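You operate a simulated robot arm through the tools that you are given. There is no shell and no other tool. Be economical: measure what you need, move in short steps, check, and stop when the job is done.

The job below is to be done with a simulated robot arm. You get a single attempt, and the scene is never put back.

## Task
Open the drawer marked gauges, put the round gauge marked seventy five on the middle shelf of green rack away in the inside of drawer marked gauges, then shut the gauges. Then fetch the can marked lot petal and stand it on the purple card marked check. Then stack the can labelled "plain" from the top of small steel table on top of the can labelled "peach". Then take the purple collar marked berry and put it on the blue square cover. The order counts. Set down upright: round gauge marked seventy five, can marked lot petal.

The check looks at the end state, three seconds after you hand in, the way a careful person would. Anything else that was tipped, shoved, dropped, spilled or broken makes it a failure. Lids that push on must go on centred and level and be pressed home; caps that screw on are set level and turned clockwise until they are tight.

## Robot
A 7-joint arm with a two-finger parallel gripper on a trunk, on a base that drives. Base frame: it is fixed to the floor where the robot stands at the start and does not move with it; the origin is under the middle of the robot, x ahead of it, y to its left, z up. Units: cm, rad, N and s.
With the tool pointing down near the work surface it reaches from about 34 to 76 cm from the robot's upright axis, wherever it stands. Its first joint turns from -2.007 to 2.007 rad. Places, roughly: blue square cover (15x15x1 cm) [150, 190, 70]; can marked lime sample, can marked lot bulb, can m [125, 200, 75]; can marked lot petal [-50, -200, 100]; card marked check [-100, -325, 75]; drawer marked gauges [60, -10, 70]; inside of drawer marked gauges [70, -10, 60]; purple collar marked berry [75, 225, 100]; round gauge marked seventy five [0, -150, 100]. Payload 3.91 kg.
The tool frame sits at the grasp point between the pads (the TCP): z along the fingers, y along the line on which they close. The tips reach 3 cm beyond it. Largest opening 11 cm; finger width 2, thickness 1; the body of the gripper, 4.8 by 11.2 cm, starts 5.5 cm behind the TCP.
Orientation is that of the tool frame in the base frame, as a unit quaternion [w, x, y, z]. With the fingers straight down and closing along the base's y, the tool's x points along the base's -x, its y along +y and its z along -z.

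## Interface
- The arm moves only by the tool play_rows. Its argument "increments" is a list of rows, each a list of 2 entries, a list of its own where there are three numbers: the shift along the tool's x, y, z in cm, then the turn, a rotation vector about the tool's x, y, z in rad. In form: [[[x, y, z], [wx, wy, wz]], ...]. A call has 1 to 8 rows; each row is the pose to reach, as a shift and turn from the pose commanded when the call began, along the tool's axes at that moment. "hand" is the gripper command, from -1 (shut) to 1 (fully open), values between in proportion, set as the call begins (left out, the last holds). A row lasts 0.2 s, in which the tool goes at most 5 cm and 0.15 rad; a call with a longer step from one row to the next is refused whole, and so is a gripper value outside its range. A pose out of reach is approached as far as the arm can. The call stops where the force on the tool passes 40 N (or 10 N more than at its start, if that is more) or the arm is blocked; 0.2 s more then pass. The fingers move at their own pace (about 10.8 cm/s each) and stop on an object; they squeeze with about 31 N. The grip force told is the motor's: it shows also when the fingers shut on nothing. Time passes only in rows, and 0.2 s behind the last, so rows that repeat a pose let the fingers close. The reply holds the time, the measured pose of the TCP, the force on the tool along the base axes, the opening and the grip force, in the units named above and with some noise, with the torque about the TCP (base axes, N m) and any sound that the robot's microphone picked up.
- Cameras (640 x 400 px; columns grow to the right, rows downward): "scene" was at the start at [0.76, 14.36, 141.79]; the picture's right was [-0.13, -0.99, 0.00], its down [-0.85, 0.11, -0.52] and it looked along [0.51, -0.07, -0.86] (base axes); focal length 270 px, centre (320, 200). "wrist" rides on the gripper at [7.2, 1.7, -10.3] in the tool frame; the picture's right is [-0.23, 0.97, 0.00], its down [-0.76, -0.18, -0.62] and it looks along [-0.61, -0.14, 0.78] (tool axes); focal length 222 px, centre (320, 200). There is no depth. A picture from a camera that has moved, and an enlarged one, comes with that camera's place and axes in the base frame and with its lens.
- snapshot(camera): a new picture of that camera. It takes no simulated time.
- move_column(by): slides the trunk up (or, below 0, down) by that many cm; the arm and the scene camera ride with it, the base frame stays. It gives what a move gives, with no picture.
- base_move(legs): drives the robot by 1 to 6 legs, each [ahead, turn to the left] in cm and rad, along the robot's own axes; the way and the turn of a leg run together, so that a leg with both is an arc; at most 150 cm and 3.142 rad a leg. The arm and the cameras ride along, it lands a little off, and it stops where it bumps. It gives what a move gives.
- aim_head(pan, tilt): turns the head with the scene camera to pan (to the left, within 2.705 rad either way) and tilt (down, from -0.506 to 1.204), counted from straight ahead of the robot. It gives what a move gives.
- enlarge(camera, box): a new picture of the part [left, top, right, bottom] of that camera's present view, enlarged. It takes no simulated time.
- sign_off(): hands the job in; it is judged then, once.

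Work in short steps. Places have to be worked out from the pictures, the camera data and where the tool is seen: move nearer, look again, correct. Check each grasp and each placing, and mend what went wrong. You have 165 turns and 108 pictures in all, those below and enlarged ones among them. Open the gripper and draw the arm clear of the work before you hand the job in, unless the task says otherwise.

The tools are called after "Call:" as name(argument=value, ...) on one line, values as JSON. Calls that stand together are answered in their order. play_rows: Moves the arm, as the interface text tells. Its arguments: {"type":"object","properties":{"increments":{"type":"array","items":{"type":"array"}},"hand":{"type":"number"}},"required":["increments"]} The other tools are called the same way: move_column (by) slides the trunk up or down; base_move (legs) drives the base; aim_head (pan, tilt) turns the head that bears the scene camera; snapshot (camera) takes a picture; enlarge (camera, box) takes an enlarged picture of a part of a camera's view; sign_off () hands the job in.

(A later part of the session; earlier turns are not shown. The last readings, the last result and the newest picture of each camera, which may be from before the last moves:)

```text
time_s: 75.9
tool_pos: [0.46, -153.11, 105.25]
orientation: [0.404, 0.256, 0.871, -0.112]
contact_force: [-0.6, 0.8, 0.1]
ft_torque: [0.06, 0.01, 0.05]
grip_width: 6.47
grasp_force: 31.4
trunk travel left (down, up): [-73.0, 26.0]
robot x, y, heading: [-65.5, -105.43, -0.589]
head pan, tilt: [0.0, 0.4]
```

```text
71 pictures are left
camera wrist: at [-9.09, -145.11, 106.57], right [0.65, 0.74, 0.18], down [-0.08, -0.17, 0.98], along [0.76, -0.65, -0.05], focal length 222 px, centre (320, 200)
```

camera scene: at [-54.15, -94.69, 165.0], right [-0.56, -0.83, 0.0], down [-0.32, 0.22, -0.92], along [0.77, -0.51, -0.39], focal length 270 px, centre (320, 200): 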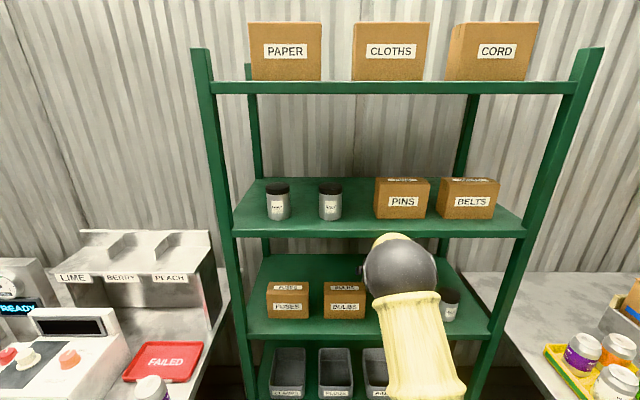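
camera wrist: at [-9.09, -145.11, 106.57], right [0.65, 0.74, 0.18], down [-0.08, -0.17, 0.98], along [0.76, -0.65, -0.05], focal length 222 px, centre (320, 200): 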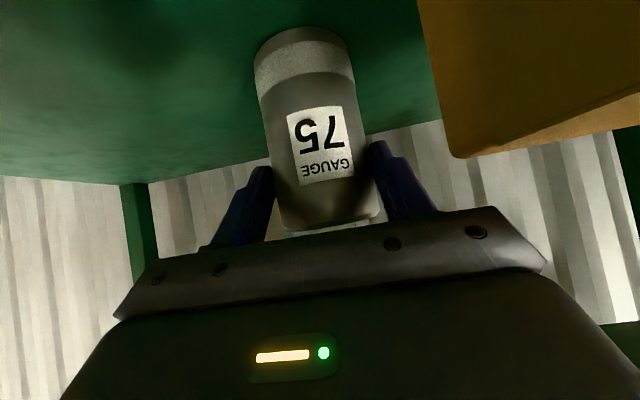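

Gauge gripped (6.5 cm). To get it back over the boxes without touching the upper shelf, I alternate small lifts and retreats.

Call:
move_column(by=2.5)

Call:
base_move(legs=[[-4, 0]])

Call:
move_column(by=2.5)

Call:
base_move(legs=[[-3.5, 0]])

Call:
play_rows(increments=[[[0, 0, 0], [0, -0.14, 0]]])

Call:
snapshot(camera="wrist")

Call:
aim_head(pan=-0.5, tilt=0.4)

Call:
snapshot(camera="scene")

```text
time_s: 76.6
tool_pos: [0.63, -153.25, 107.73]
orientation: [0.404, 0.257, 0.871, -0.112]
contact_force: [-0.2, 0.0, -3.0]
ft_torque: [0.04, 0.09, -0.02]
grip_width: 6.49
grasp_force: 31.1
trunk travel left (down, up): [-75.5, 23.5]
robot x, y, heading: [-65.22, -105.55, -0.59]
head pan, tilt: [0.0, 0.4]
```

```text
time_s: 77.5
tool_pos: [-2.75, -150.96, 107.93]
orientation: [0.404, 0.256, 0.871, -0.112]
contact_force: [-0.3, 0.9, -3.5]
ft_torque: [0.05, 0.09, 0.02]
grip_width: 6.48
grasp_force: 30.9
trunk travel left (down, up): [-75.5, 23.5]
robot x, y, heading: [-68.69, -103.2, -0.585]
head pan, tilt: [0.0, 0.4]
```

```text
time_s: 78.2
tool_pos: [-2.73, -150.98, 110.29]
orientation: [0.403, 0.256, 0.872, -0.112]
contact_force: [-0.4, -0.1, -2.3]
ft_torque: [0.04, 0.08, -0.03]
grip_width: 6.42
grasp_force: 30.6
trunk travel left (down, up): [-78.0, 21.0]
robot x, y, heading: [-68.74, -103.38, -0.588]
head pan, tilt: [0.0, 0.4]
```

```text
time_s: 79.1
tool_pos: [-5.58, -148.82, 110.49]
orientation: [0.404, 0.255, 0.871, -0.112]
contact_force: [-0.2, 0.3, -2.7]
ft_torque: [0.05, 0.04, -0.01]
grip_width: 6.45
grasp_force: 30.8
trunk travel left (down, up): [-78.0, 21.0]
robot x, y, heading: [-71.41, -101.2, -0.589]
head pan, tilt: [0.0, 0.4]
```

```text
time_s: 79.5
tool_pos: [-5.41, -148.51, 110.2]
orientation: [0.436, 0.247, 0.858, -0.112]
contact_force: [-0.2, -0.1, -2.4]
ft_torque: [0.06, 0.05, 0.01]
grip_width: 6.45
grasp_force: 30.9
out of reach, approached as far as the arm can: row 1
trunk travel left (down, up): [-78.0, 21.0]
robot x, y, heading: [-71.2, -101.51, -0.586]
head pan, tilt: [0.0, 0.4]
```

```text
70 pictures are left
camera wrist: at [-15.14, -140.61, 110.62], right [0.62, 0.76, 0.21], down [-0.15, -0.15, 0.98], along [0.77, -0.64, 0.02], focal length 222 px, centre (320, 200)
```

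wrist: 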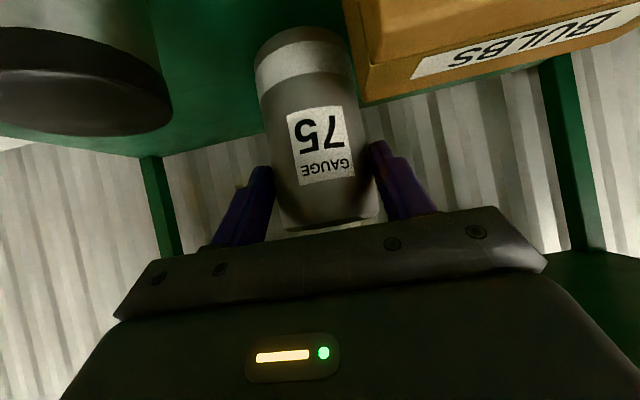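

```text
time_s: 80.4
tool_pos: [-5.28, -148.61, 110.26]
orientation: [0.437, 0.247, 0.858, -0.112]
contact_force: [0.5, 0.9, -3.2]
ft_torque: [0.05, 0.08, -0.01]
grip_width: 6.47
grasp_force: 31.1
trunk travel left (down, up): [-78.0, 21.0]
robot x, y, heading: [-71.7, -101.3, -0.585]
head pan, tilt: [-0.499, 0.4]
```

```text
69 pictures are left
camera scene: at [-63.8, -93.57, 170.0], right [-0.88, -0.47, 0.0], down [-0.18, 0.34, -0.92], along [0.43, -0.81, -0.39], focal length 270 px, centre (320, 200)
```

scene: 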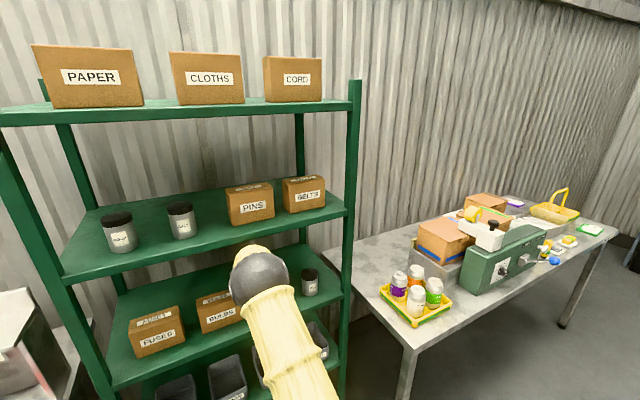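

Gap between OIL and BULBS spans about -5.4…+2.7 cm from the TCP, so I shift 1.3 cm right to centre the gauge, lift 2 cm, and back 3.5 cm.

Call:
play_rows(increments=[[[0, -1.3, 0], [0, 0, 0]], [[0, -1.3, 0], [0, 0, 0]]])

Call:
move_column(by=2)

Call:
base_move(legs=[[-3.5, 0]])

Call:
snapshot(camera="wrist")

```text
time_s: 81.0
tool_pos: [-5.96, -149.55, 110.21]
orientation: [0.436, 0.248, 0.858, -0.112]
contact_force: [-0.9, 0.0, -2.9]
ft_torque: [0.02, 0.06, 0.02]
grip_width: 6.47
grasp_force: 30.7
trunk travel left (down, up): [-78.0, 21.0]
robot x, y, heading: [-71.84, -101.3, -0.588]
head pan, tilt: [-0.499, 0.4]
```

```text
time_s: 81.7
tool_pos: [-5.99, -149.65, 112.13]
orientation: [0.436, 0.247, 0.858, -0.112]
contact_force: [-0.7, 0.5, -2.9]
ft_torque: [0.04, 0.08, 0.02]
grip_width: 6.47
grasp_force: 31.1
trunk travel left (down, up): [-80.0, 19.0]
robot x, y, heading: [-71.92, -101.07, -0.59]
head pan, tilt: [-0.499, 0.4]
```

```text
time_s: 82.6
tool_pos: [-8.97, -147.63, 112.28]
orientation: [0.437, 0.248, 0.857, -0.113]
contact_force: [-0.4, 0.6, -2.8]
ft_torque: [0.03, 0.07, -0.05]
grip_width: 6.43
grasp_force: 30.7
trunk travel left (down, up): [-80.0, 19.0]
robot x, y, heading: [-74.71, -98.98, -0.587]
head pan, tilt: [-0.499, 0.4]
```

```text
68 pictures are left
camera wrist: at [-18.84, -139.71, 112.71], right [0.62, 0.76, 0.21], down [-0.15, -0.15, 0.98], along [0.77, -0.64, 0.02], focal length 222 px, centre (320, 200)
```

wrist: 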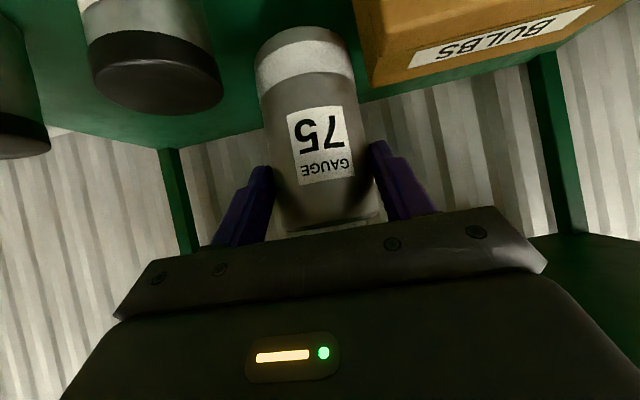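

No contact. Wrist is now outside the shelf edge; raise 7 cm then back out fully.

Call:
move_column(by=3)

Call:
base_move(legs=[[-2, 0]])

Call:
move_column(by=4)

Call:
base_move(legs=[[-35, 0]])

Call:
snapshot(camera="scene")

```text
time_s: 83.3
tool_pos: [-8.84, -147.67, 115.19]
orientation: [0.436, 0.247, 0.858, -0.112]
contact_force: [0.7, 0.0, -3.7]
ft_torque: [0.04, 0.09, -0.01]
grip_width: 6.47
grasp_force: 31.5
trunk travel left (down, up): [-83.0, 16.0]
robot x, y, heading: [-74.01, -99.73, -0.59]
head pan, tilt: [-0.499, 0.4]
```

```text
time_s: 84.2
tool_pos: [-10.65, -146.55, 115.46]
orientation: [0.437, 0.248, 0.857, -0.112]
contact_force: [-0.5, 0.2, -2.7]
ft_torque: [0.05, 0.1, 0.0]
grip_width: 6.45
grasp_force: 31.0
trunk travel left (down, up): [-83.0, 16.0]
robot x, y, heading: [-76.25, -98.39, -0.589]
head pan, tilt: [-0.499, 0.4]
```

```text
time_s: 85.0
tool_pos: [-10.53, -146.7, 119.16]
orientation: [0.436, 0.248, 0.857, -0.112]
contact_force: [-0.4, -0.1, -2.6]
ft_torque: [0.04, 0.06, 0.01]
grip_width: 6.45
grasp_force: 30.9
trunk travel left (down, up): [-87.0, 12.0]
robot x, y, heading: [-76.37, -98.58, -0.589]
head pan, tilt: [-0.499, 0.4]
```

```text
time_s: 87.5
tool_pos: [-39.46, -126.9, 119.16]
orientation: [0.437, 0.245, 0.858, -0.111]
contact_force: [-0.7, -0.1, -2.2]
ft_torque: [0.08, 0.1, -0.03]
grip_width: 6.47
grasp_force: 30.8
trunk travel left (down, up): [-87.0, 12.0]
robot x, y, heading: [-105.34, -78.76, -0.581]
head pan, tilt: [-0.499, 0.4]
```

```text
67 pictures are left
camera scene: at [-97.72, -71.11, 179.01], right [-0.88, -0.47, 0.0], down [-0.18, 0.34, -0.92], along [0.43, -0.81, -0.39], focal length 270 px, centre (320, 200)
```

scene: 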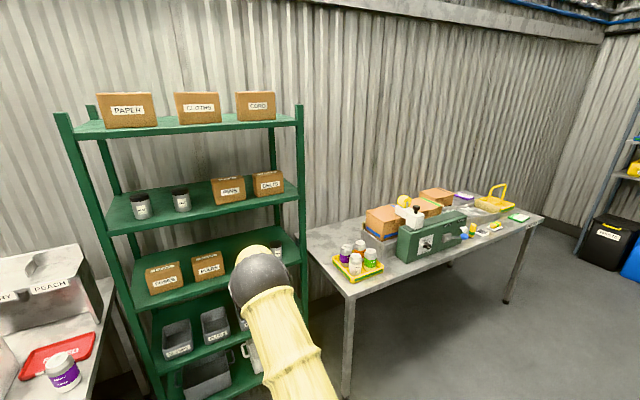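

Gauge is out and nothing disturbed. I drive back to the open drawer with stand-off and look into it.

Call:
base_move(legs=[[0, 1.738], [78.2, 0], [78.1, 0], [0, -1.746]])

Call:
aim_head(pan=0, tilt=0.75)

Call:
snapshot(camera="scene")

Call:
snapshot(camera="wrist")

```text
time_s: 109.2
tool_pos: [22.62, 17.79, 119.21]
orientation: [0.438, 0.239, 0.86, -0.107]
contact_force: [-0.3, -0.1, -2.6]
ft_torque: [0.01, 0.14, 0.0]
grip_width: 6.46
grasp_force: 31.2
trunk travel left (down, up): [-87.0, 12.0]
robot x, y, heading: [-43.91, 65.05, -0.572]
head pan, tilt: [-0.499, 0.4]
```

```text
time_s: 110.1
tool_pos: [22.68, 17.86, 119.22]
orientation: [0.438, 0.239, 0.86, -0.108]
contact_force: [-0.8, -0.1, -3.3]
ft_torque: [0.06, 0.07, -0.01]
grip_width: 6.44
grasp_force: 30.9
trunk travel left (down, up): [-87.0, 12.0]
robot x, y, heading: [-43.97, 65.11, -0.569]
head pan, tilt: [0.0, 0.75]
```

```text
66 pictures are left
camera scene: at [-33.77, 76.51, 175.9], right [-0.54, -0.84, 0.0], down [-0.57, 0.37, -0.73], along [0.62, -0.39, -0.68], focal length 270 px, centre (320, 200)
```

scene: 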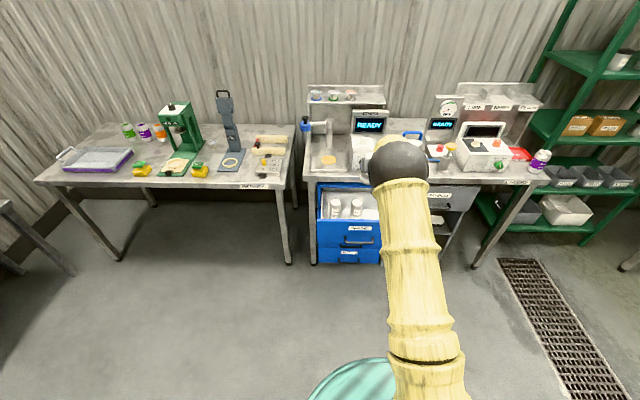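

```text
65 pictures are left
camera wrist: at [12.65, 25.63, 119.59], right [0.61, 0.77, 0.21], down [-0.14, -0.15, 0.98], along [0.78, -0.62, 0.02], focal length 222 px, centre (320, 200)
```

wrist: 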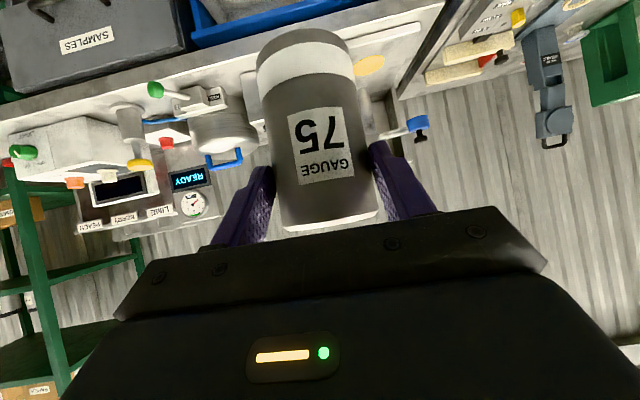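

Call:
enlarge(camera="scene", box=[290, 150, 450, 270])

```text
3.33 times, centred on (370, 210) of scene
camera zoom: at [-33.77, 76.51, 175.9], right [-0.54, -0.84, 0.0], down [-0.57, 0.37, -0.73], along [0.62, -0.39, -0.68], focal length 901 px, centre (153, 167)
```

zoom: 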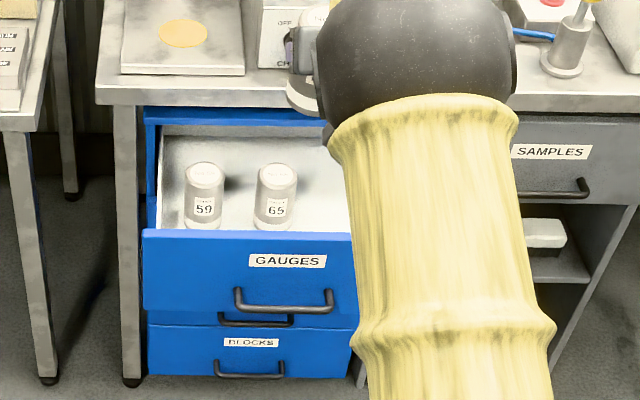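

Drawer holds gauges 59 and 65; free space is on the right, about 10 cm right of the handle centre, in line with 65. I retract the arm 10 cm and restore the grasp pitch so the gauge is upright.

Call:
play_rows(increments=[[[1.98, 0, -2.68], [0, 0.035, 0]], [[3.95, 0, -5.37], [0, 0.07, 0]], [[5.93, 0, -8.05], [0, 0.07, 0]]])

Call:
snapshot(camera="scene")

```text
time_s: 110.9
tool_pos: [13.76, 22.93, 119.1]
orientation: [0.407, 0.243, 0.875, -0.1]
contact_force: [-0.4, 0.2, -1.7]
ft_torque: [0.05, 0.07, 0.01]
grip_width: 6.43
grasp_force: 30.7
trunk travel left (down, up): [-87.0, 12.0]
robot x, y, heading: [-44.04, 65.31, -0.568]
head pan, tilt: [0.0, 0.75]
```

```text
63 pictures are left
camera scene: at [-33.86, 76.67, 175.89], right [-0.54, -0.84, 0.0], down [-0.57, 0.37, -0.73], along [0.62, -0.39, -0.68], focal length 270 px, centre (320, 200)
```

scene: 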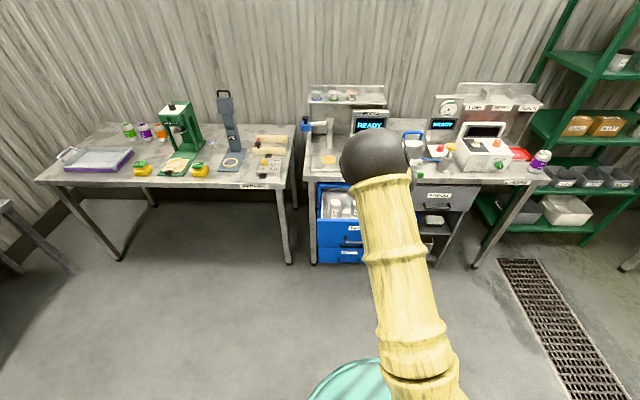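

I straighten the heading slightly and shift the arm 9.5 cm right, then measure.

Call:
base_move(legs=[[0, -0.02]])

Call:
play_rows(increments=[[[0, -4.5, 0], [0, 0, 0]], [[0, -9.5, 0], [0, 0, 0]], [[0, -9.5, 0], [0, 0, 0]]])

Call:
enlarge(camera="scene", box=[290, 150, 450, 270])

```text
time_s: 111.7
tool_pos: [12.96, 21.75, 119.13]
orientation: [0.406, 0.253, 0.872, -0.104]
contact_force: [0.1, 0.5, -3.1]
ft_torque: [0.04, 0.04, -0.02]
grip_width: 6.46
grasp_force: 31.1
trunk travel left (down, up): [-87.0, 12.0]
robot x, y, heading: [-44.09, 65.06, -0.591]
head pan, tilt: [0.0, 0.75]
```

```text
time_s: 112.5
tool_pos: [8.07, 13.51, 118.96]
orientation: [0.406, 0.253, 0.872, -0.104]
contact_force: [0.0, 0.6, -2.4]
ft_torque: [0.02, 0.06, 0.0]
grip_width: 6.43
grasp_force: 31.7
trunk travel left (down, up): [-87.0, 12.0]
robot x, y, heading: [-44.07, 64.9, -0.59]
head pan, tilt: [0.0, 0.75]
```

```text
3.33 times, centred on (370, 210) of scene
camera zoom: at [-33.47, 76.41, 175.88], right [-0.56, -0.83, 0.0], down [-0.57, 0.38, -0.73], along [0.61, -0.41, -0.68], focal length 901 px, centre (153, 167)
```

zoom: 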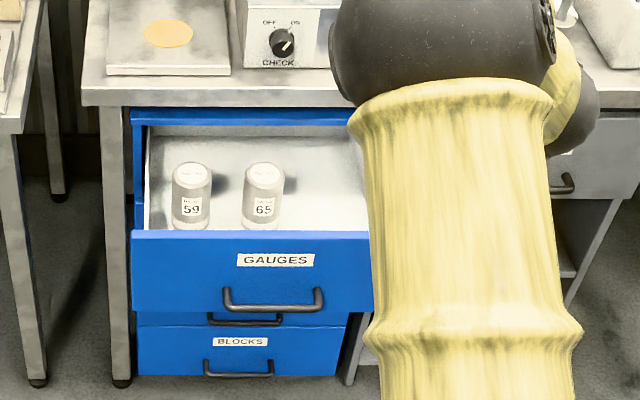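

TCP is 10.5 cm right of the handle centre as wanted, 16 cm short of it. I drive 36 cm forward above the drawer, then lower.

Call:
base_move(legs=[[36, 0]])

Call:
move_column(by=-28)

Call:
snapshot(camera="wrist")

Call:
snapshot(camera="scene")

```text
time_s: 115.1
tool_pos: [37.43, -5.82, 118.72]
orientation: [0.407, 0.25, 0.873, -0.102]
contact_force: [0.5, -0.7, -3.5]
ft_torque: [0.05, 0.05, 0.04]
grip_width: 6.46
grasp_force: 31.2
trunk travel left (down, up): [-87.0, 12.0]
robot x, y, heading: [-14.6, 45.44, -0.586]
head pan, tilt: [0.0, 0.75]
```

```text
time_s: 117.9
tool_pos: [37.36, -5.83, 90.79]
orientation: [0.407, 0.25, 0.873, -0.103]
contact_force: [-0.6, 0.2, -3.2]
ft_torque: [0.06, 0.07, 0.0]
grip_width: 6.44
grasp_force: 31.1
trunk travel left (down, up): [-59.0, 40.0]
robot x, y, heading: [-15.0, 45.92, -0.581]
head pan, tilt: [0.0, 0.75]
```

```text
61 pictures are left
camera wrist: at [27.62, 2.07, 92.13], right [0.63, 0.75, 0.2], down [-0.09, -0.18, 0.98], along [0.77, -0.63, -0.05], focal length 222 px, centre (320, 200)
```

wrist: 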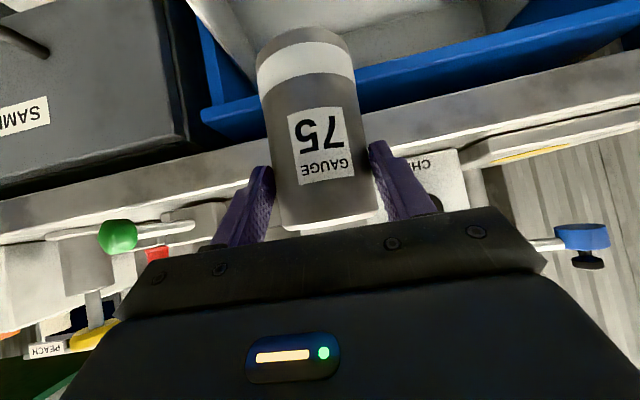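

```text
60 pictures are left
camera scene: at [-4.28, 56.84, 147.9], right [-0.55, -0.83, 0.0], down [-0.57, 0.38, -0.73], along [0.61, -0.4, -0.68], focal length 270 px, centre (320, 200)
```

scene: 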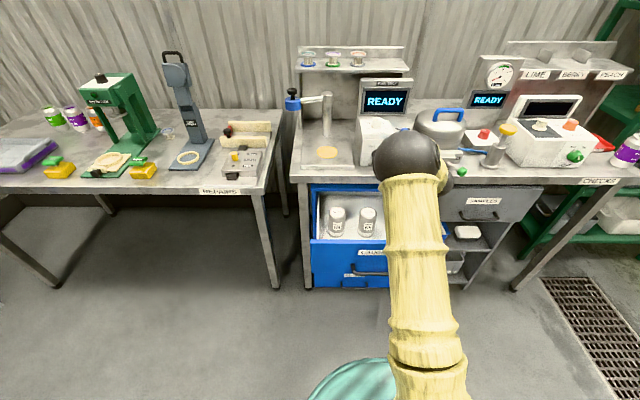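

Call:
enlarge(camera="scene", box=[300, 170, 400, 290])

```text
3.33 times, centred on (350, 230) of scene
camera zoom: at [-4.28, 56.84, 147.9], right [-0.55, -0.83, 0.0], down [-0.57, 0.38, -0.73], along [0.61, -0.4, -0.68], focal length 901 px, centre (220, 100)
```

zoom: 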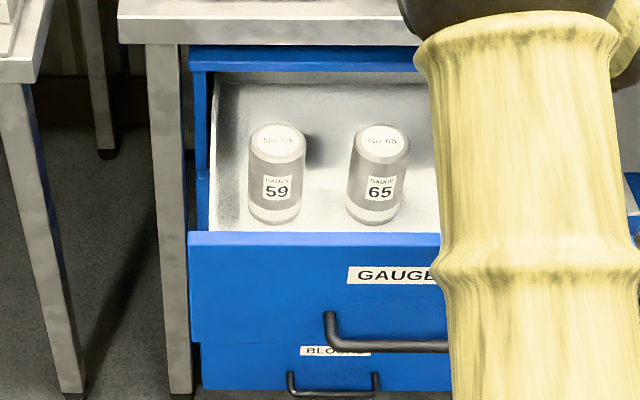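

Measured: rim z≈79, drawer floor z≈64, gauge 65 about 10.8 cm to the left of TCP. I go 3 cm further in, 1 cm left, and lower to TCP z≈78.

Call:
base_move(legs=[[3, 0]])

Call:
play_rows(increments=[[[0, 1, 0], [0, 0, 0]], [[0, 1, 0], [0, 0, 0]]])

Call:
move_column(by=-12.8)

Call:
snapshot(camera="wrist")

Call:
snapshot(camera="scene")

```text
time_s: 118.8
tool_pos: [39.85, -7.31, 90.92]
orientation: [0.406, 0.25, 0.873, -0.104]
contact_force: [-11.4, 7.1, -3.6]
ft_torque: [0.22, 0.38, -0.01]
grip_width: 6.45
grasp_force: 31.0
trunk travel left (down, up): [-59.0, 40.0]
robot x, y, heading: [-12.14, 43.41, -0.585]
head pan, tilt: [0.0, 0.75]
```

```text
time_s: 119.4
tool_pos: [40.35, -6.55, 90.81]
orientation: [0.406, 0.251, 0.873, -0.103]
contact_force: [-0.6, 0.9, -3.0]
ft_torque: [0.04, 0.05, -0.03]
grip_width: 6.45
grasp_force: 31.4
trunk travel left (down, up): [-59.0, 40.0]
robot x, y, heading: [-11.89, 43.84, -0.584]
head pan, tilt: [0.0, 0.75]
```

```text
time_s: 120.9
tool_pos: [40.47, -6.63, 78.06]
orientation: [0.406, 0.251, 0.873, -0.103]
contact_force: [-0.6, -0.1, -2.7]
ft_torque: [0.01, 0.07, 0.0]
grip_width: 6.44
grasp_force: 31.4
trunk travel left (down, up): [-46.2, 52.8]
robot x, y, heading: [-12.27, 43.79, -0.586]
head pan, tilt: [0.0, 0.75]
```

```text
58 pictures are left
camera wrist: at [30.57, 1.27, 79.32], right [0.63, 0.75, 0.2], down [-0.09, -0.18, 0.98], along [0.77, -0.64, -0.05], focal length 222 px, centre (320, 200)
```

wrist: 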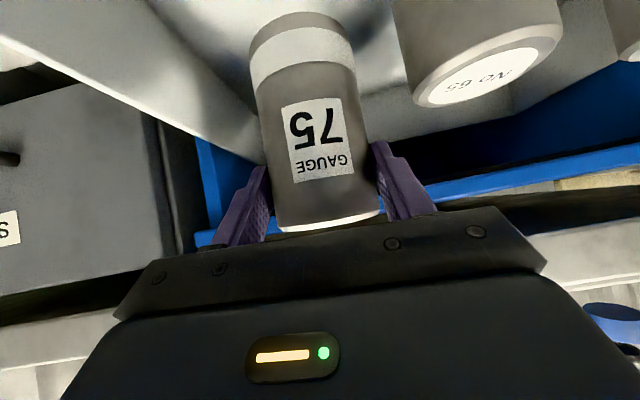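

```text
57 pictures are left
camera scene: at [-1.79, 55.18, 135.1], right [-0.55, -0.83, 0.0], down [-0.57, 0.38, -0.73], along [0.61, -0.4, -0.68], focal length 270 px, centre (320, 200)
```

scene: 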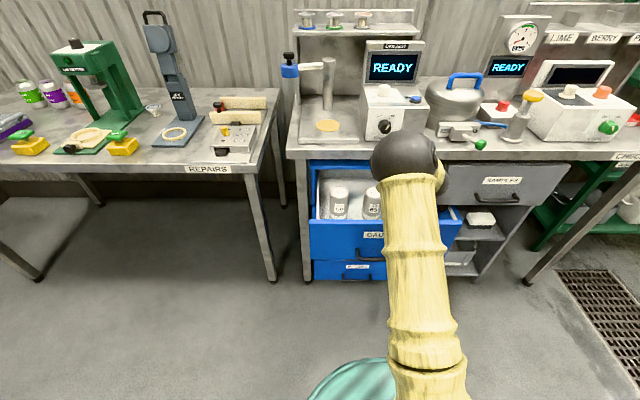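

The gauge brushed the table edge and leans a few degrees in the grasp (bottom toward the robot). I correct by flattening the pitch slightly and look.

Call:
play_rows(increments=[[[0, 0, 0], [0, -0.1, 0]], [[0, 0, 0], [0, -0.1, 0]]])

Call:
snapshot(camera="wrist")

```text
time_s: 121.5
tool_pos: [40.4, -6.5, 78.05]
orientation: [0.449, 0.246, 0.851, -0.115]
contact_force: [0.0, -0.6, -2.8]
ft_torque: [0.06, 0.04, 0.01]
grip_width: 6.47
grasp_force: 31.0
trunk travel left (down, up): [-46.2, 52.8]
robot x, y, heading: [-12.15, 43.72, -0.582]
head pan, tilt: [0.0, 0.75]
```

```text
56 pictures are left
camera wrist: at [30.53, 1.39, 78.03], right [0.62, 0.76, 0.21], down [-0.17, -0.13, 0.98], along [0.77, -0.64, 0.05], focal length 222 px, centre (320, 200)
```

wrist: 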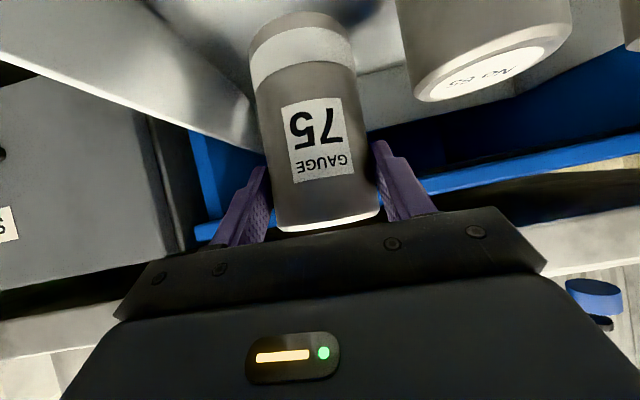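

Upright now; right wall is ~10 cm away, 65 is 9.5 cm to the left. Lower 3, forward 2.5, lower 2.

Call:
move_column(by=-3)

Call:
play_rows(increments=[[[-1.42, 0, 2.06], [0, 0, 0]], [[-1.42, 0, 2.06], [0, 0, 0]]])

Call:
move_column(by=-1.5)

Call:
snapshot(camera="wrist")

```text
time_s: 122.3
tool_pos: [40.35, -6.46, 75.09]
orientation: [0.449, 0.246, 0.851, -0.116]
contact_force: [-1.1, -0.4, -3.2]
ft_torque: [0.01, 0.08, -0.02]
grip_width: 6.46
grasp_force: 30.5
trunk travel left (down, up): [-43.2, 55.8]
robot x, y, heading: [-12.07, 43.56, -0.582]
head pan, tilt: [0.0, 0.75]
```

```text
time_s: 122.9
tool_pos: [42.61, -7.89, 74.99]
orientation: [0.448, 0.245, 0.852, -0.115]
contact_force: [0.7, 0.3, -2.4]
ft_torque: [0.03, 0.05, 0.01]
grip_width: 6.46
grasp_force: 30.8
trunk travel left (down, up): [-43.2, 55.8]
robot x, y, heading: [-12.12, 43.47, -0.585]
head pan, tilt: [0.0, 0.75]
```

```text
time_s: 123.5
tool_pos: [42.49, -7.77, 73.52]
orientation: [0.449, 0.245, 0.851, -0.115]
contact_force: [-0.1, 0.9, -2.6]
ft_torque: [0.06, 0.02, 0.03]
grip_width: 6.46
grasp_force: 30.9
trunk travel left (down, up): [-41.7, 57.3]
robot x, y, heading: [-12.26, 43.72, -0.584]
head pan, tilt: [0.0, 0.75]
```

```text
55 pictures are left
camera wrist: at [32.72, 0.17, 73.59], right [0.62, 0.76, 0.21], down [-0.17, -0.13, 0.98], along [0.77, -0.64, 0.05], focal length 222 px, centre (320, 200)
```

wrist: 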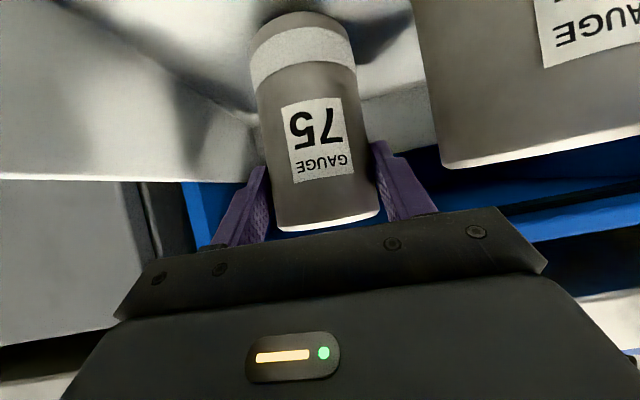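

Call:
play_rows(increments=[[[0.41, 0, 0.28], [0, 0, 0]], [[0.82, 0, 0.57], [0, 0, 0]], [[0.82, 0, 0.57], [0, 0, 0]]])

Call:
play_rows(increments=[[[0.25, 0, 0.17], [0, 0, 0]], [[0.49, 0, 0.34], [0, 0, 0]], [[0.49, 0, 0.34], [0, 0, 0]]])

```text
time_s: 124.3
tool_pos: [42.6, -7.65, 72.75]
orientation: [0.45, 0.244, 0.852, -0.115]
contact_force: [-0.9, 0.5, -3.4]
ft_torque: [0.03, 0.04, 0.01]
grip_width: 6.46
grasp_force: 30.7
trunk travel left (down, up): [-41.7, 57.3]
robot x, y, heading: [-11.96, 43.63, -0.584]
head pan, tilt: [0.0, 0.75]
```

```text
time_s: 125.1
tool_pos: [42.45, -7.84, 72.16]
orientation: [0.449, 0.245, 0.851, -0.115]
contact_force: [-0.7, -0.9, -2.9]
ft_torque: [0.02, 0.03, -0.02]
grip_width: 6.46
grasp_force: 30.8
trunk travel left (down, up): [-41.7, 57.3]
robot x, y, heading: [-12.16, 43.97, -0.58]
head pan, tilt: [0.0, 0.75]
```

Still free; I keep lowering in small steps until contact.

Call:
play_rows(increments=[[[0.33, 0, 0.23], [0, 0, 0]], [[0.66, 0, 0.46], [0, 0, 0]], [[0.66, 0, 0.46], [0, 0, 0]]])

Call:
snapshot(camera="scene")

Call:
snapshot(camera="wrist")

```text
time_s: 125.9
tool_pos: [42.49, -7.69, 71.57]
orientation: [0.451, 0.244, 0.851, -0.116]
contact_force: [1.7, 0.3, 17.8]
ft_torque: [-0.11, 0.13, 0.02]
grip_width: 6.47
grasp_force: 30.8
trunk travel left (down, up): [-41.7, 57.3]
robot x, y, heading: [-12.19, 43.94, -0.582]
head pan, tilt: [0.0, 0.75]
```

```text
54 pictures are left
camera scene: at [-1.95, 55.34, 130.61], right [-0.55, -0.83, 0.0], down [-0.57, 0.38, -0.73], along [0.61, -0.4, -0.68], focal length 270 px, centre (320, 200)
```

scene: 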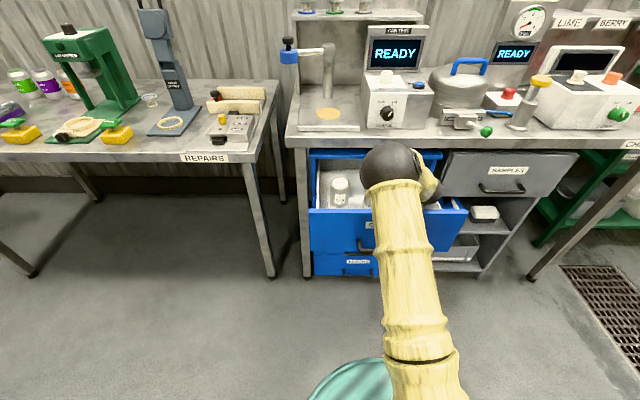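

```text
53 pictures are left
camera wrist: at [32.67, 0.24, 71.5], right [0.61, 0.76, 0.21], down [-0.17, -0.13, 0.98], along [0.77, -0.64, 0.05], focal length 222 px, centre (320, 200)
```

wrist: 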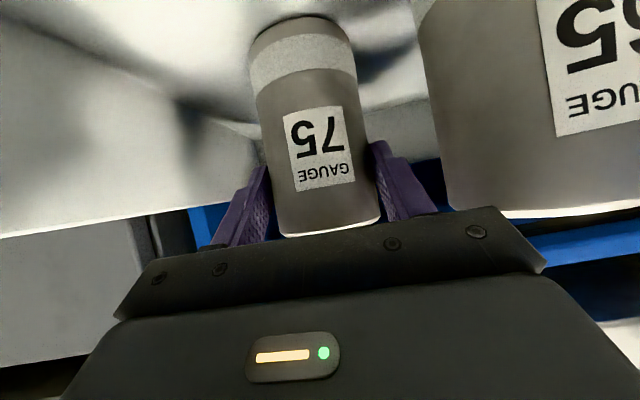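

Floor contact (≈20 N). I open the fingers moderately, then rise 2 cm and withdraw along the tool axis.

Call:
play_rows(increments=[[[-0.2, 0, -0.14], [0, 0, 0]], [[-0.2, 0, -0.14], [0, 0, 0]], [[-0.2, 0, -0.14], [0, 0, 0]]], hand=0.45)

Call:
snapshot(camera="wrist")

Call:
move_column(by=2)

Call:
play_rows(increments=[[[0, 0, -2.5], [0, 0, 0]], [[0, 0, -5], [0, 0, 0]], [[0, 0, -7.5], [0, 0, 0]], [[0, 0, -9], [0, 0, 0]]])

Call:
move_column(by=15)

Call:
snapshot(camera="wrist")

```text
time_s: 126.7
tool_pos: [42.47, -7.58, 71.4]
orientation: [0.449, 0.245, 0.852, -0.114]
contact_force: [-0.3, -0.1, -0.2]
ft_torque: [-0.02, -0.01, -0.02]
grip_width: 8.0
grasp_force: 0.0
trunk travel left (down, up): [-41.7, 57.3]
robot x, y, heading: [-11.81, 43.73, -0.581]
head pan, tilt: [0.0, 0.75]
```

```text
52 pictures are left
camera wrist: at [32.67, 0.27, 71.42], right [0.62, 0.76, 0.21], down [-0.17, -0.13, 0.98], along [0.77, -0.64, 0.05], focal length 222 px, centre (320, 200)
```

wrist: 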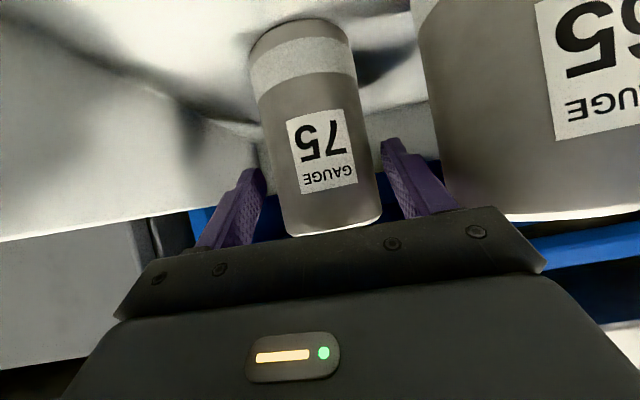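

```text
time_s: 127.4
tool_pos: [42.51, -7.62, 73.42]
orientation: [0.449, 0.245, 0.852, -0.115]
contact_force: [-0.4, -0.4, 1.0]
ft_torque: [-0.02, 0.02, 0.02]
grip_width: 7.98
grasp_force: 0.1
trunk travel left (down, up): [-43.7, 55.3]
robot x, y, heading: [-12.01, 43.62, -0.581]
head pan, tilt: [0.0, 0.75]
```

```text
time_s: 128.4
tool_pos: [36.11, -3.83, 78.39]
orientation: [0.449, 0.245, 0.851, -0.116]
contact_force: [-1.0, -0.1, -0.3]
ft_torque: [-0.01, 0.01, 0.02]
grip_width: 7.99
grasp_force: 0.0
trunk travel left (down, up): [-43.7, 55.3]
robot x, y, heading: [-12.26, 43.78, -0.586]
head pan, tilt: [0.0, 0.75]
```

```text
time_s: 130.1
tool_pos: [36.23, -4.01, 93.5]
orientation: [0.449, 0.245, 0.851, -0.115]
contact_force: [0.7, -0.3, -0.1]
ft_torque: [0.03, -0.02, 0.02]
grip_width: 7.98
grasp_force: 0.1
trunk travel left (down, up): [-58.7, 40.3]
robot x, y, heading: [-12.06, 44.21, -0.587]
head pan, tilt: [0.0, 0.75]
```

```text
51 pictures are left
camera wrist: at [26.42, 3.92, 93.48], right [0.62, 0.76, 0.21], down [-0.17, -0.13, 0.98], along [0.77, -0.64, 0.05], focal length 222 px, centre (320, 200)
```

wrist: 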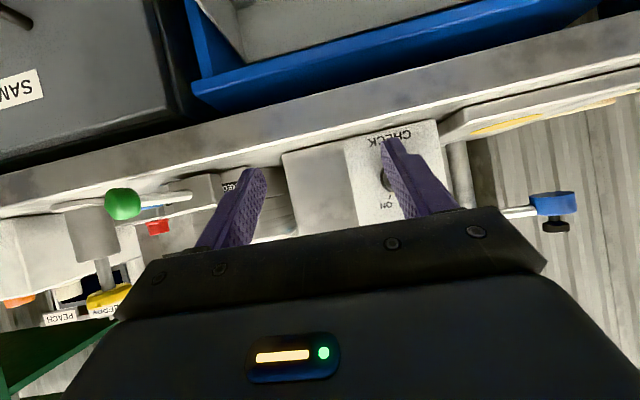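

Gauge stands in the drawer. I back off, raise view to verify, shut the fingers and prepare to push the drawer front.

Call:
base_move(legs=[[-26, 0]])

Call:
play_rows(increments=[[[0, 4, 0], [0, 0, 0]], [[0, 8, 0], [0, 0, 0]], [[0, 8, 0], [0, 0, 0]]], hand=-1)

Call:
move_column(by=-18.5)

Call:
snapshot(camera="scene")

Call:
snapshot(camera="wrist")

```text
time_s: 132.2
tool_pos: [15.16, 9.93, 93.49]
orientation: [0.449, 0.245, 0.851, -0.115]
contact_force: [0.0, -0.4, 0.4]
ft_torque: [0.01, 0.0, -0.02]
grip_width: 7.99
grasp_force: 0.1
trunk travel left (down, up): [-58.7, 40.3]
robot x, y, heading: [-32.81, 57.99, -0.584]
head pan, tilt: [0.0, 0.75]
```

```text
time_s: 133.0
tool_pos: [19.49, 16.88, 93.62]
orientation: [0.449, 0.245, 0.851, -0.116]
contact_force: [-0.4, -0.2, -1.3]
ft_torque: [0.01, -0.02, -0.01]
grip_width: 0.0
grasp_force: 31.5
trunk travel left (down, up): [-58.7, 40.3]
robot x, y, heading: [-33.54, 58.09, -0.587]
head pan, tilt: [0.0, 0.75]
```

```text
time_s: 135.0
tool_pos: [19.33, 16.81, 75.16]
orientation: [0.449, 0.245, 0.852, -0.115]
contact_force: [-0.3, -0.9, 0.3]
ft_torque: [0.03, 0.01, 0.01]
grip_width: 0.0
grasp_force: 31.4
trunk travel left (down, up): [-40.2, 58.8]
robot x, y, heading: [-33.21, 58.05, -0.586]
head pan, tilt: [0.0, 0.75]
```

```text
50 pictures are left
camera scene: at [-22.96, 69.22, 129.1], right [-0.55, -0.83, 0.0], down [-0.57, 0.38, -0.73], along [0.61, -0.4, -0.68], focal length 270 px, centre (320, 200)
```

scene: 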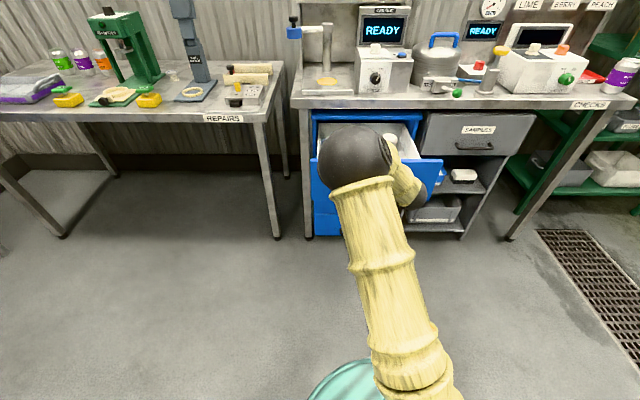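

```text
49 pictures are left
camera wrist: at [9.52, 24.74, 75.14], right [0.62, 0.76, 0.21], down [-0.17, -0.13, 0.98], along [0.77, -0.64, 0.05], focal length 222 px, centre (320, 200)
```

wrist: 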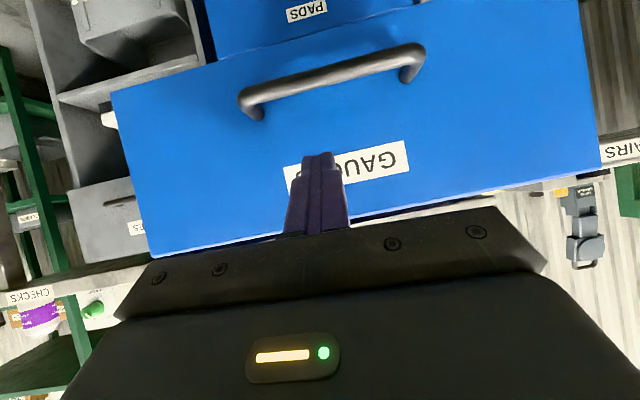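

Fingers point at the drawer front above the handle. I drive forward to push it shut.

Call:
base_move(legs=[[8, 0], [5, 0], [10, 0]])

Call:
base_move(legs=[[12, 0]])

Call:
snapshot(camera="scene")

Call:
snapshot(camera="wrist")

```text
time_s: 137.6
tool_pos: [38.6, 4.35, 75.07]
orientation: [0.449, 0.245, 0.851, -0.115]
contact_force: [-0.2, 0.0, 0.4]
ft_torque: [-0.01, -0.02, 0.02]
grip_width: 0.0
grasp_force: 30.6
trunk travel left (down, up): [-40.2, 58.8]
robot x, y, heading: [-14.23, 45.18, -0.583]
head pan, tilt: [0.0, 0.75]
```

```text
time_s: 138.9
tool_pos: [47.77, -1.68, 74.94]
orientation: [0.447, 0.244, 0.853, -0.113]
contact_force: [-2.1, 1.9, 1.0]
ft_torque: [0.01, 0.02, -0.01]
grip_width: 0.01
grasp_force: 30.5
trunk travel left (down, up): [-40.2, 58.8]
robot x, y, heading: [-4.82, 38.91, -0.587]
head pan, tilt: [0.0, 0.75]
stopped in leg 1: the force on the tool passed its limit at 58 N (the readings are from after the stop); the commanded pose is now the measured one
```

```text
48 pictures are left
camera scene: at [5.51, 50.45, 129.09], right [-0.55, -0.84, 0.0], down [-0.57, 0.37, -0.73], along [0.61, -0.4, -0.68], focal length 270 px, centre (320, 200)
```

scene: 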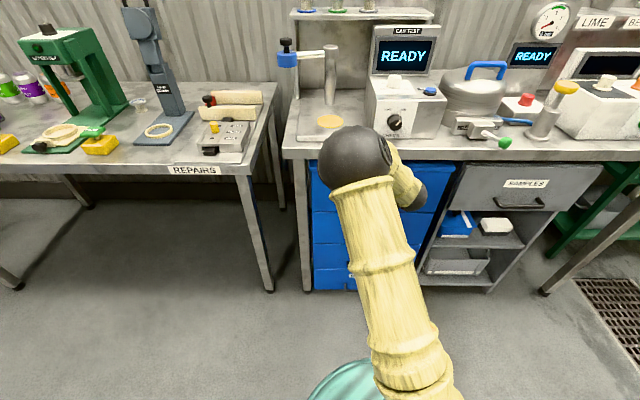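

```text
47 pictures are left
camera wrist: at [37.95, 6.15, 75.07], right [0.61, 0.76, 0.21], down [-0.17, -0.13, 0.98], along [0.77, -0.63, 0.04], focal length 222 px, centre (320, 200)
```

wrist: 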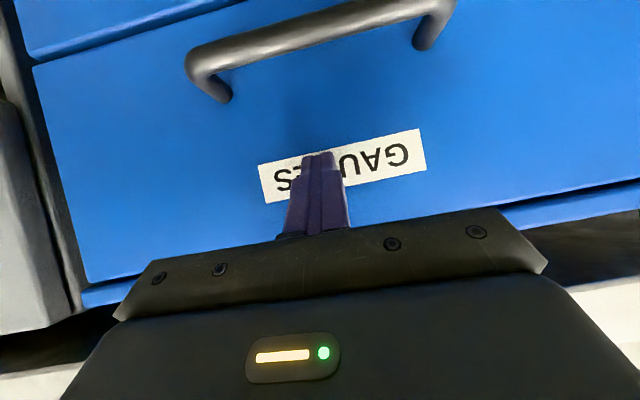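

The drawer is shut (front within millimetres of its starting place). Now I back off, turn the tool down, and drive toward the far bench with the cans.

Call:
base_move(legs=[[-30, 0]])

Call:
move_column(by=32)

Call:
play_rows(increments=[[[0, 0, 0], [0, 0.14, 0]], [[0, 0, 0], [0, 0.28, 0]], [[0, 0, 0], [0, 0.42, 0]], [[0, 0, 0], [0, 0.56, 0]], [[0, 0, 0], [0, 0.7, 0]], [[0, 0, 0], [0, 0.84, 0]], [[0, 0, 0], [0, 0.965, 0]]], hand=0.5)

Call:
base_move(legs=[[0, -1.413], [112, 0], [111, 0], [0, 1.41]])

Call:
aim_head(pan=0, tilt=0.6)

Call:
snapshot(camera="scene")

```text
time_s: 141.3
tool_pos: [22.84, 15.14, 75.0]
orientation: [0.447, 0.241, 0.854, -0.111]
contact_force: [-0.5, -0.1, 0.3]
ft_torque: [0.02, 0.01, 0.0]
grip_width: 0.0
grasp_force: 31.1
trunk travel left (down, up): [-40.2, 58.8]
robot x, y, heading: [-29.91, 55.21, -0.574]
head pan, tilt: [0.0, 0.75]
```

```text
time_s: 144.4
tool_pos: [22.96, 15.04, 106.99]
orientation: [0.447, 0.24, 0.854, -0.112]
contact_force: [0.1, 0.3, 0.6]
ft_torque: [-0.01, 0.01, 0.02]
grip_width: 0.04
grasp_force: 31.0
trunk travel left (down, up): [-72.2, 26.8]
robot x, y, heading: [-29.94, 55.32, -0.573]
head pan, tilt: [0.0, 0.75]
```

```text
time_s: 146.0
tool_pos: [22.91, 15.17, 107.09]
orientation: [-0.001, 0.266, 0.964, 0.013]
contact_force: [-0.3, -0.1, -0.1]
ft_torque: [0.04, 0.02, 0.02]
grip_width: 8.27
grasp_force: 0.0
trunk travel left (down, up): [-72.2, 26.8]
robot x, y, heading: [-29.96, 55.68, -0.569]
head pan, tilt: [0.0, 0.75]
```

```text
time_s: 167.2
tool_pos: [-86.36, -206.75, 107.18]
orientation: [-0.003, 0.468, 0.884, 0.009]
contact_force: [-4.6, 5.2, 3.4]
ft_torque: [-0.47, -0.48, 0.02]
grip_width: 8.26
grasp_force: 0.1
trunk travel left (down, up): [-72.2, 26.8]
robot x, y, heading: [-117.39, -148.3, -0.997]
head pan, tilt: [0.0, 0.75]
stopped in leg 4: the robot was blocked; the commanded pose is now the measured one
```

```text
time_s: 167.9
tool_pos: [-86.36, -206.65, 107.03]
orientation: [-0.002, 0.468, 0.883, 0.009]
contact_force: [-6.5, 5.3, 4.3]
ft_torque: [-0.42, -0.65, -0.02]
grip_width: 8.24
grasp_force: 0.0
trunk travel left (down, up): [-72.2, 26.8]
robot x, y, heading: [-116.78, -147.75, -0.994]
head pan, tilt: [0.0, 0.6]
```

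```text
46 pictures are left
camera scene: at [-102.82, -142.06, 162.39], right [-0.84, -0.54, 0.0], down [-0.31, 0.47, -0.83], along [0.45, -0.69, -0.56], focal length 270 px, centre (320, 200)
```

scene: 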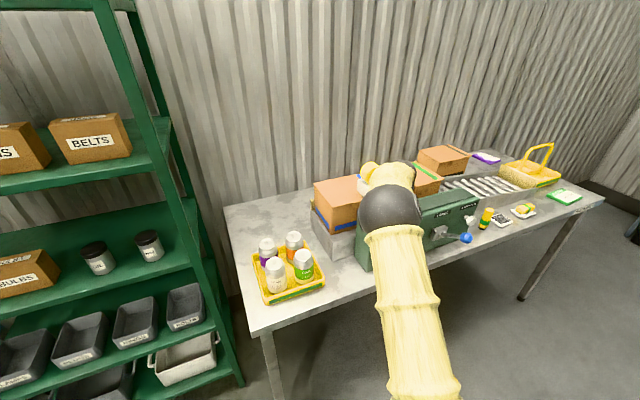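

The gripper brushed something on the bench while turning. I turn back a little the way I came and look.

Call:
base_move(legs=[[0, -0.12]])

Call:
enlarge(camera="scene", box=[240, 130, 480, 300])

Call:
snapshot(camera="wrist")

```text
time_s: 169.0
tool_pos: [-93.4, -210.06, 106.98]
orientation: [-0.003, 0.52, 0.854, 0.01]
contact_force: [-0.6, -0.7, 1.3]
ft_torque: [-0.01, 0.01, -0.03]
grip_width: 8.27
grasp_force: 0.1
trunk travel left (down, up): [-72.2, 26.8]
robot x, y, heading: [-117.03, -147.88, -1.115]
head pan, tilt: [0.0, 0.6]
```

```text
2.35 times, centred on (360, 215) of scene
camera zoom: at [-102.08, -143.97, 162.38], right [-0.9, -0.44, 0.0], down [-0.25, 0.51, -0.82], along [0.36, -0.74, -0.57], focal length 636 px, centre (226, 165)
```

zoom: 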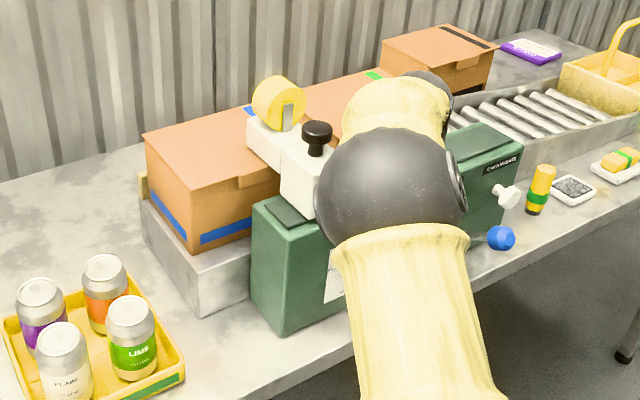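

```text
44 pictures are left
camera wrist: at [-95.29, -203.11, 117.49], right [0.97, 0.24, 0.01], down [0.19, -0.77, 0.61], along [0.16, -0.59, -0.79], focal length 222 px, centre (320, 200)
```

wrist: 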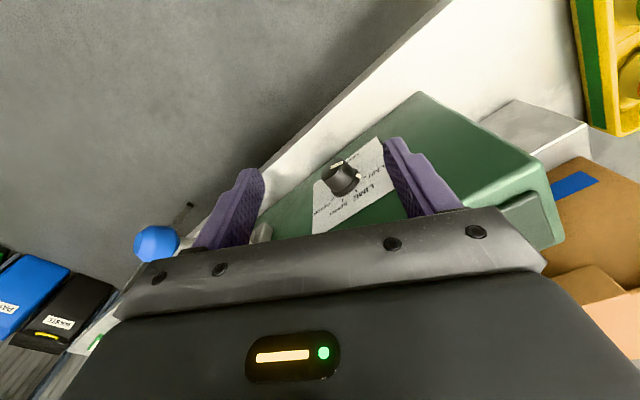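

No visible damage; the machine is solid. I enlarge the tray cans to read their lots.

Call:
enlarge(camera="scene", box=[235, 220, 315, 300])

```text
5.00 times, centred on (275, 260) of scene
camera zoom: at [-102.08, -143.97, 162.38], right [-0.9, -0.44, 0.0], down [-0.25, 0.51, -0.82], along [0.36, -0.74, -0.57], focal length 1352 px, centre (545, -100)
```

zoom: 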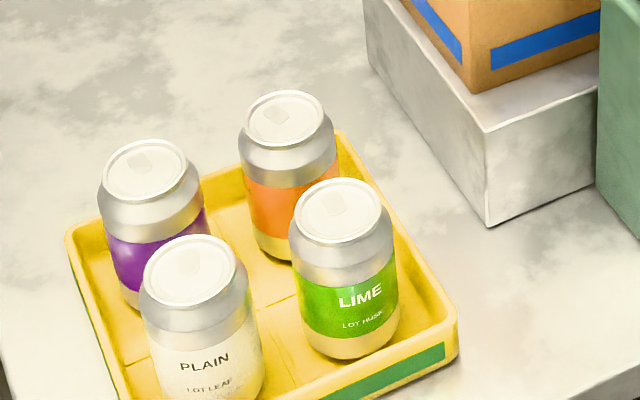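

Front cans are LOT LEAF and LOT HUSK, so petal is the berry or the peach one. I back away, raise, and turn to face the tray squarely.

Call:
base_move(legs=[[-22, 0]])

Call:
move_column(by=26)

Call:
base_move(legs=[[0, 0.525], [22, 0]])

Call:
aim_head(pan=-0.2, tilt=0.9)

Call:
snapshot(camera="scene")

Call:
snapshot(camera="wrist")

```text
time_s: 170.9
tool_pos: [-102.98, -190.38, 107.02]
orientation: [-0.002, 0.52, 0.854, 0.009]
contact_force: [-0.9, 0.8, 0.2]
ft_torque: [-0.01, 0.0, 0.01]
grip_width: 8.23
grasp_force: 0.1
trunk travel left (down, up): [-72.2, 26.8]
robot x, y, heading: [-126.49, -128.29, -1.118]
head pan, tilt: [0.0, 0.6]
```

```text
time_s: 173.6
tool_pos: [-102.99, -190.47, 133.07]
orientation: [-0.002, 0.52, 0.854, 0.009]
contact_force: [-0.3, 0.1, -0.2]
ft_torque: [0.0, -0.02, 0.01]
grip_width: 8.25
grasp_force: 0.1
trunk travel left (down, up): [-98.2, 0.8]
robot x, y, heading: [-126.84, -128.89, -1.115]
head pan, tilt: [0.0, 0.6]
```

```text
time_s: 177.5
tool_pos: [-56.14, -182.78, 133.01]
orientation: [-0.005, 0.28, 0.96, 0.008]
contact_force: [-0.1, 0.1, -0.8]
ft_torque: [-0.02, 0.02, 0.01]
grip_width: 8.24
grasp_force: 0.0
trunk travel left (down, up): [-98.2, 0.8]
robot x, y, heading: [-107.99, -140.94, -0.588]
head pan, tilt: [0.0, 0.6]
```

```text
time_s: 178.3
tool_pos: [-56.2, -182.63, 132.97]
orientation: [-0.005, 0.28, 0.96, 0.008]
contact_force: [-1.4, -0.2, 0.3]
ft_torque: [-0.02, -0.01, 0.01]
grip_width: 8.23
grasp_force: 0.0
trunk travel left (down, up): [-98.2, 0.8]
robot x, y, heading: [-107.73, -141.24, -0.588]
head pan, tilt: [-0.201, 0.901]
```

```text
42 pictures are left
camera scene: at [-99.0, -130.42, 185.91], right [-0.71, -0.71, 0.0], down [-0.55, 0.56, -0.62], along [0.44, -0.44, -0.78], focal length 270 px, centre (320, 200)
```

scene: 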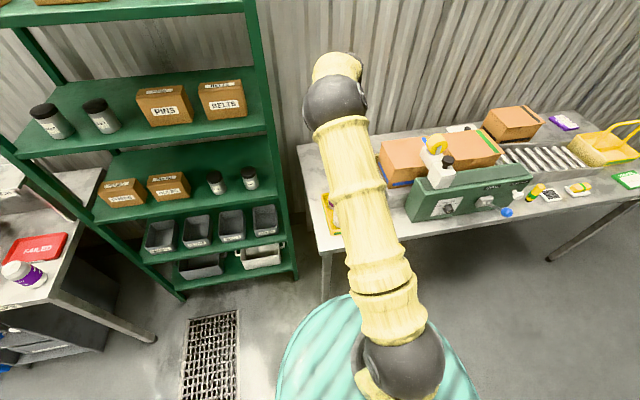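

```text
41 pictures are left
camera wrist: at [-61.39, -177.74, 143.52], right [0.72, 0.7, 0.01], down [0.55, -0.57, 0.61], along [0.43, -0.43, -0.79], focal length 222 px, centre (320, 200)
```

wrist: 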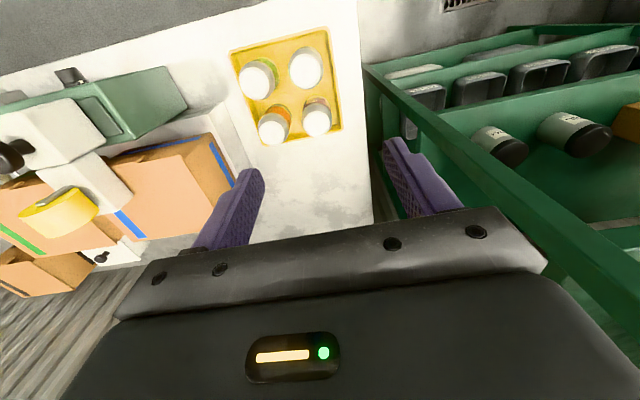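

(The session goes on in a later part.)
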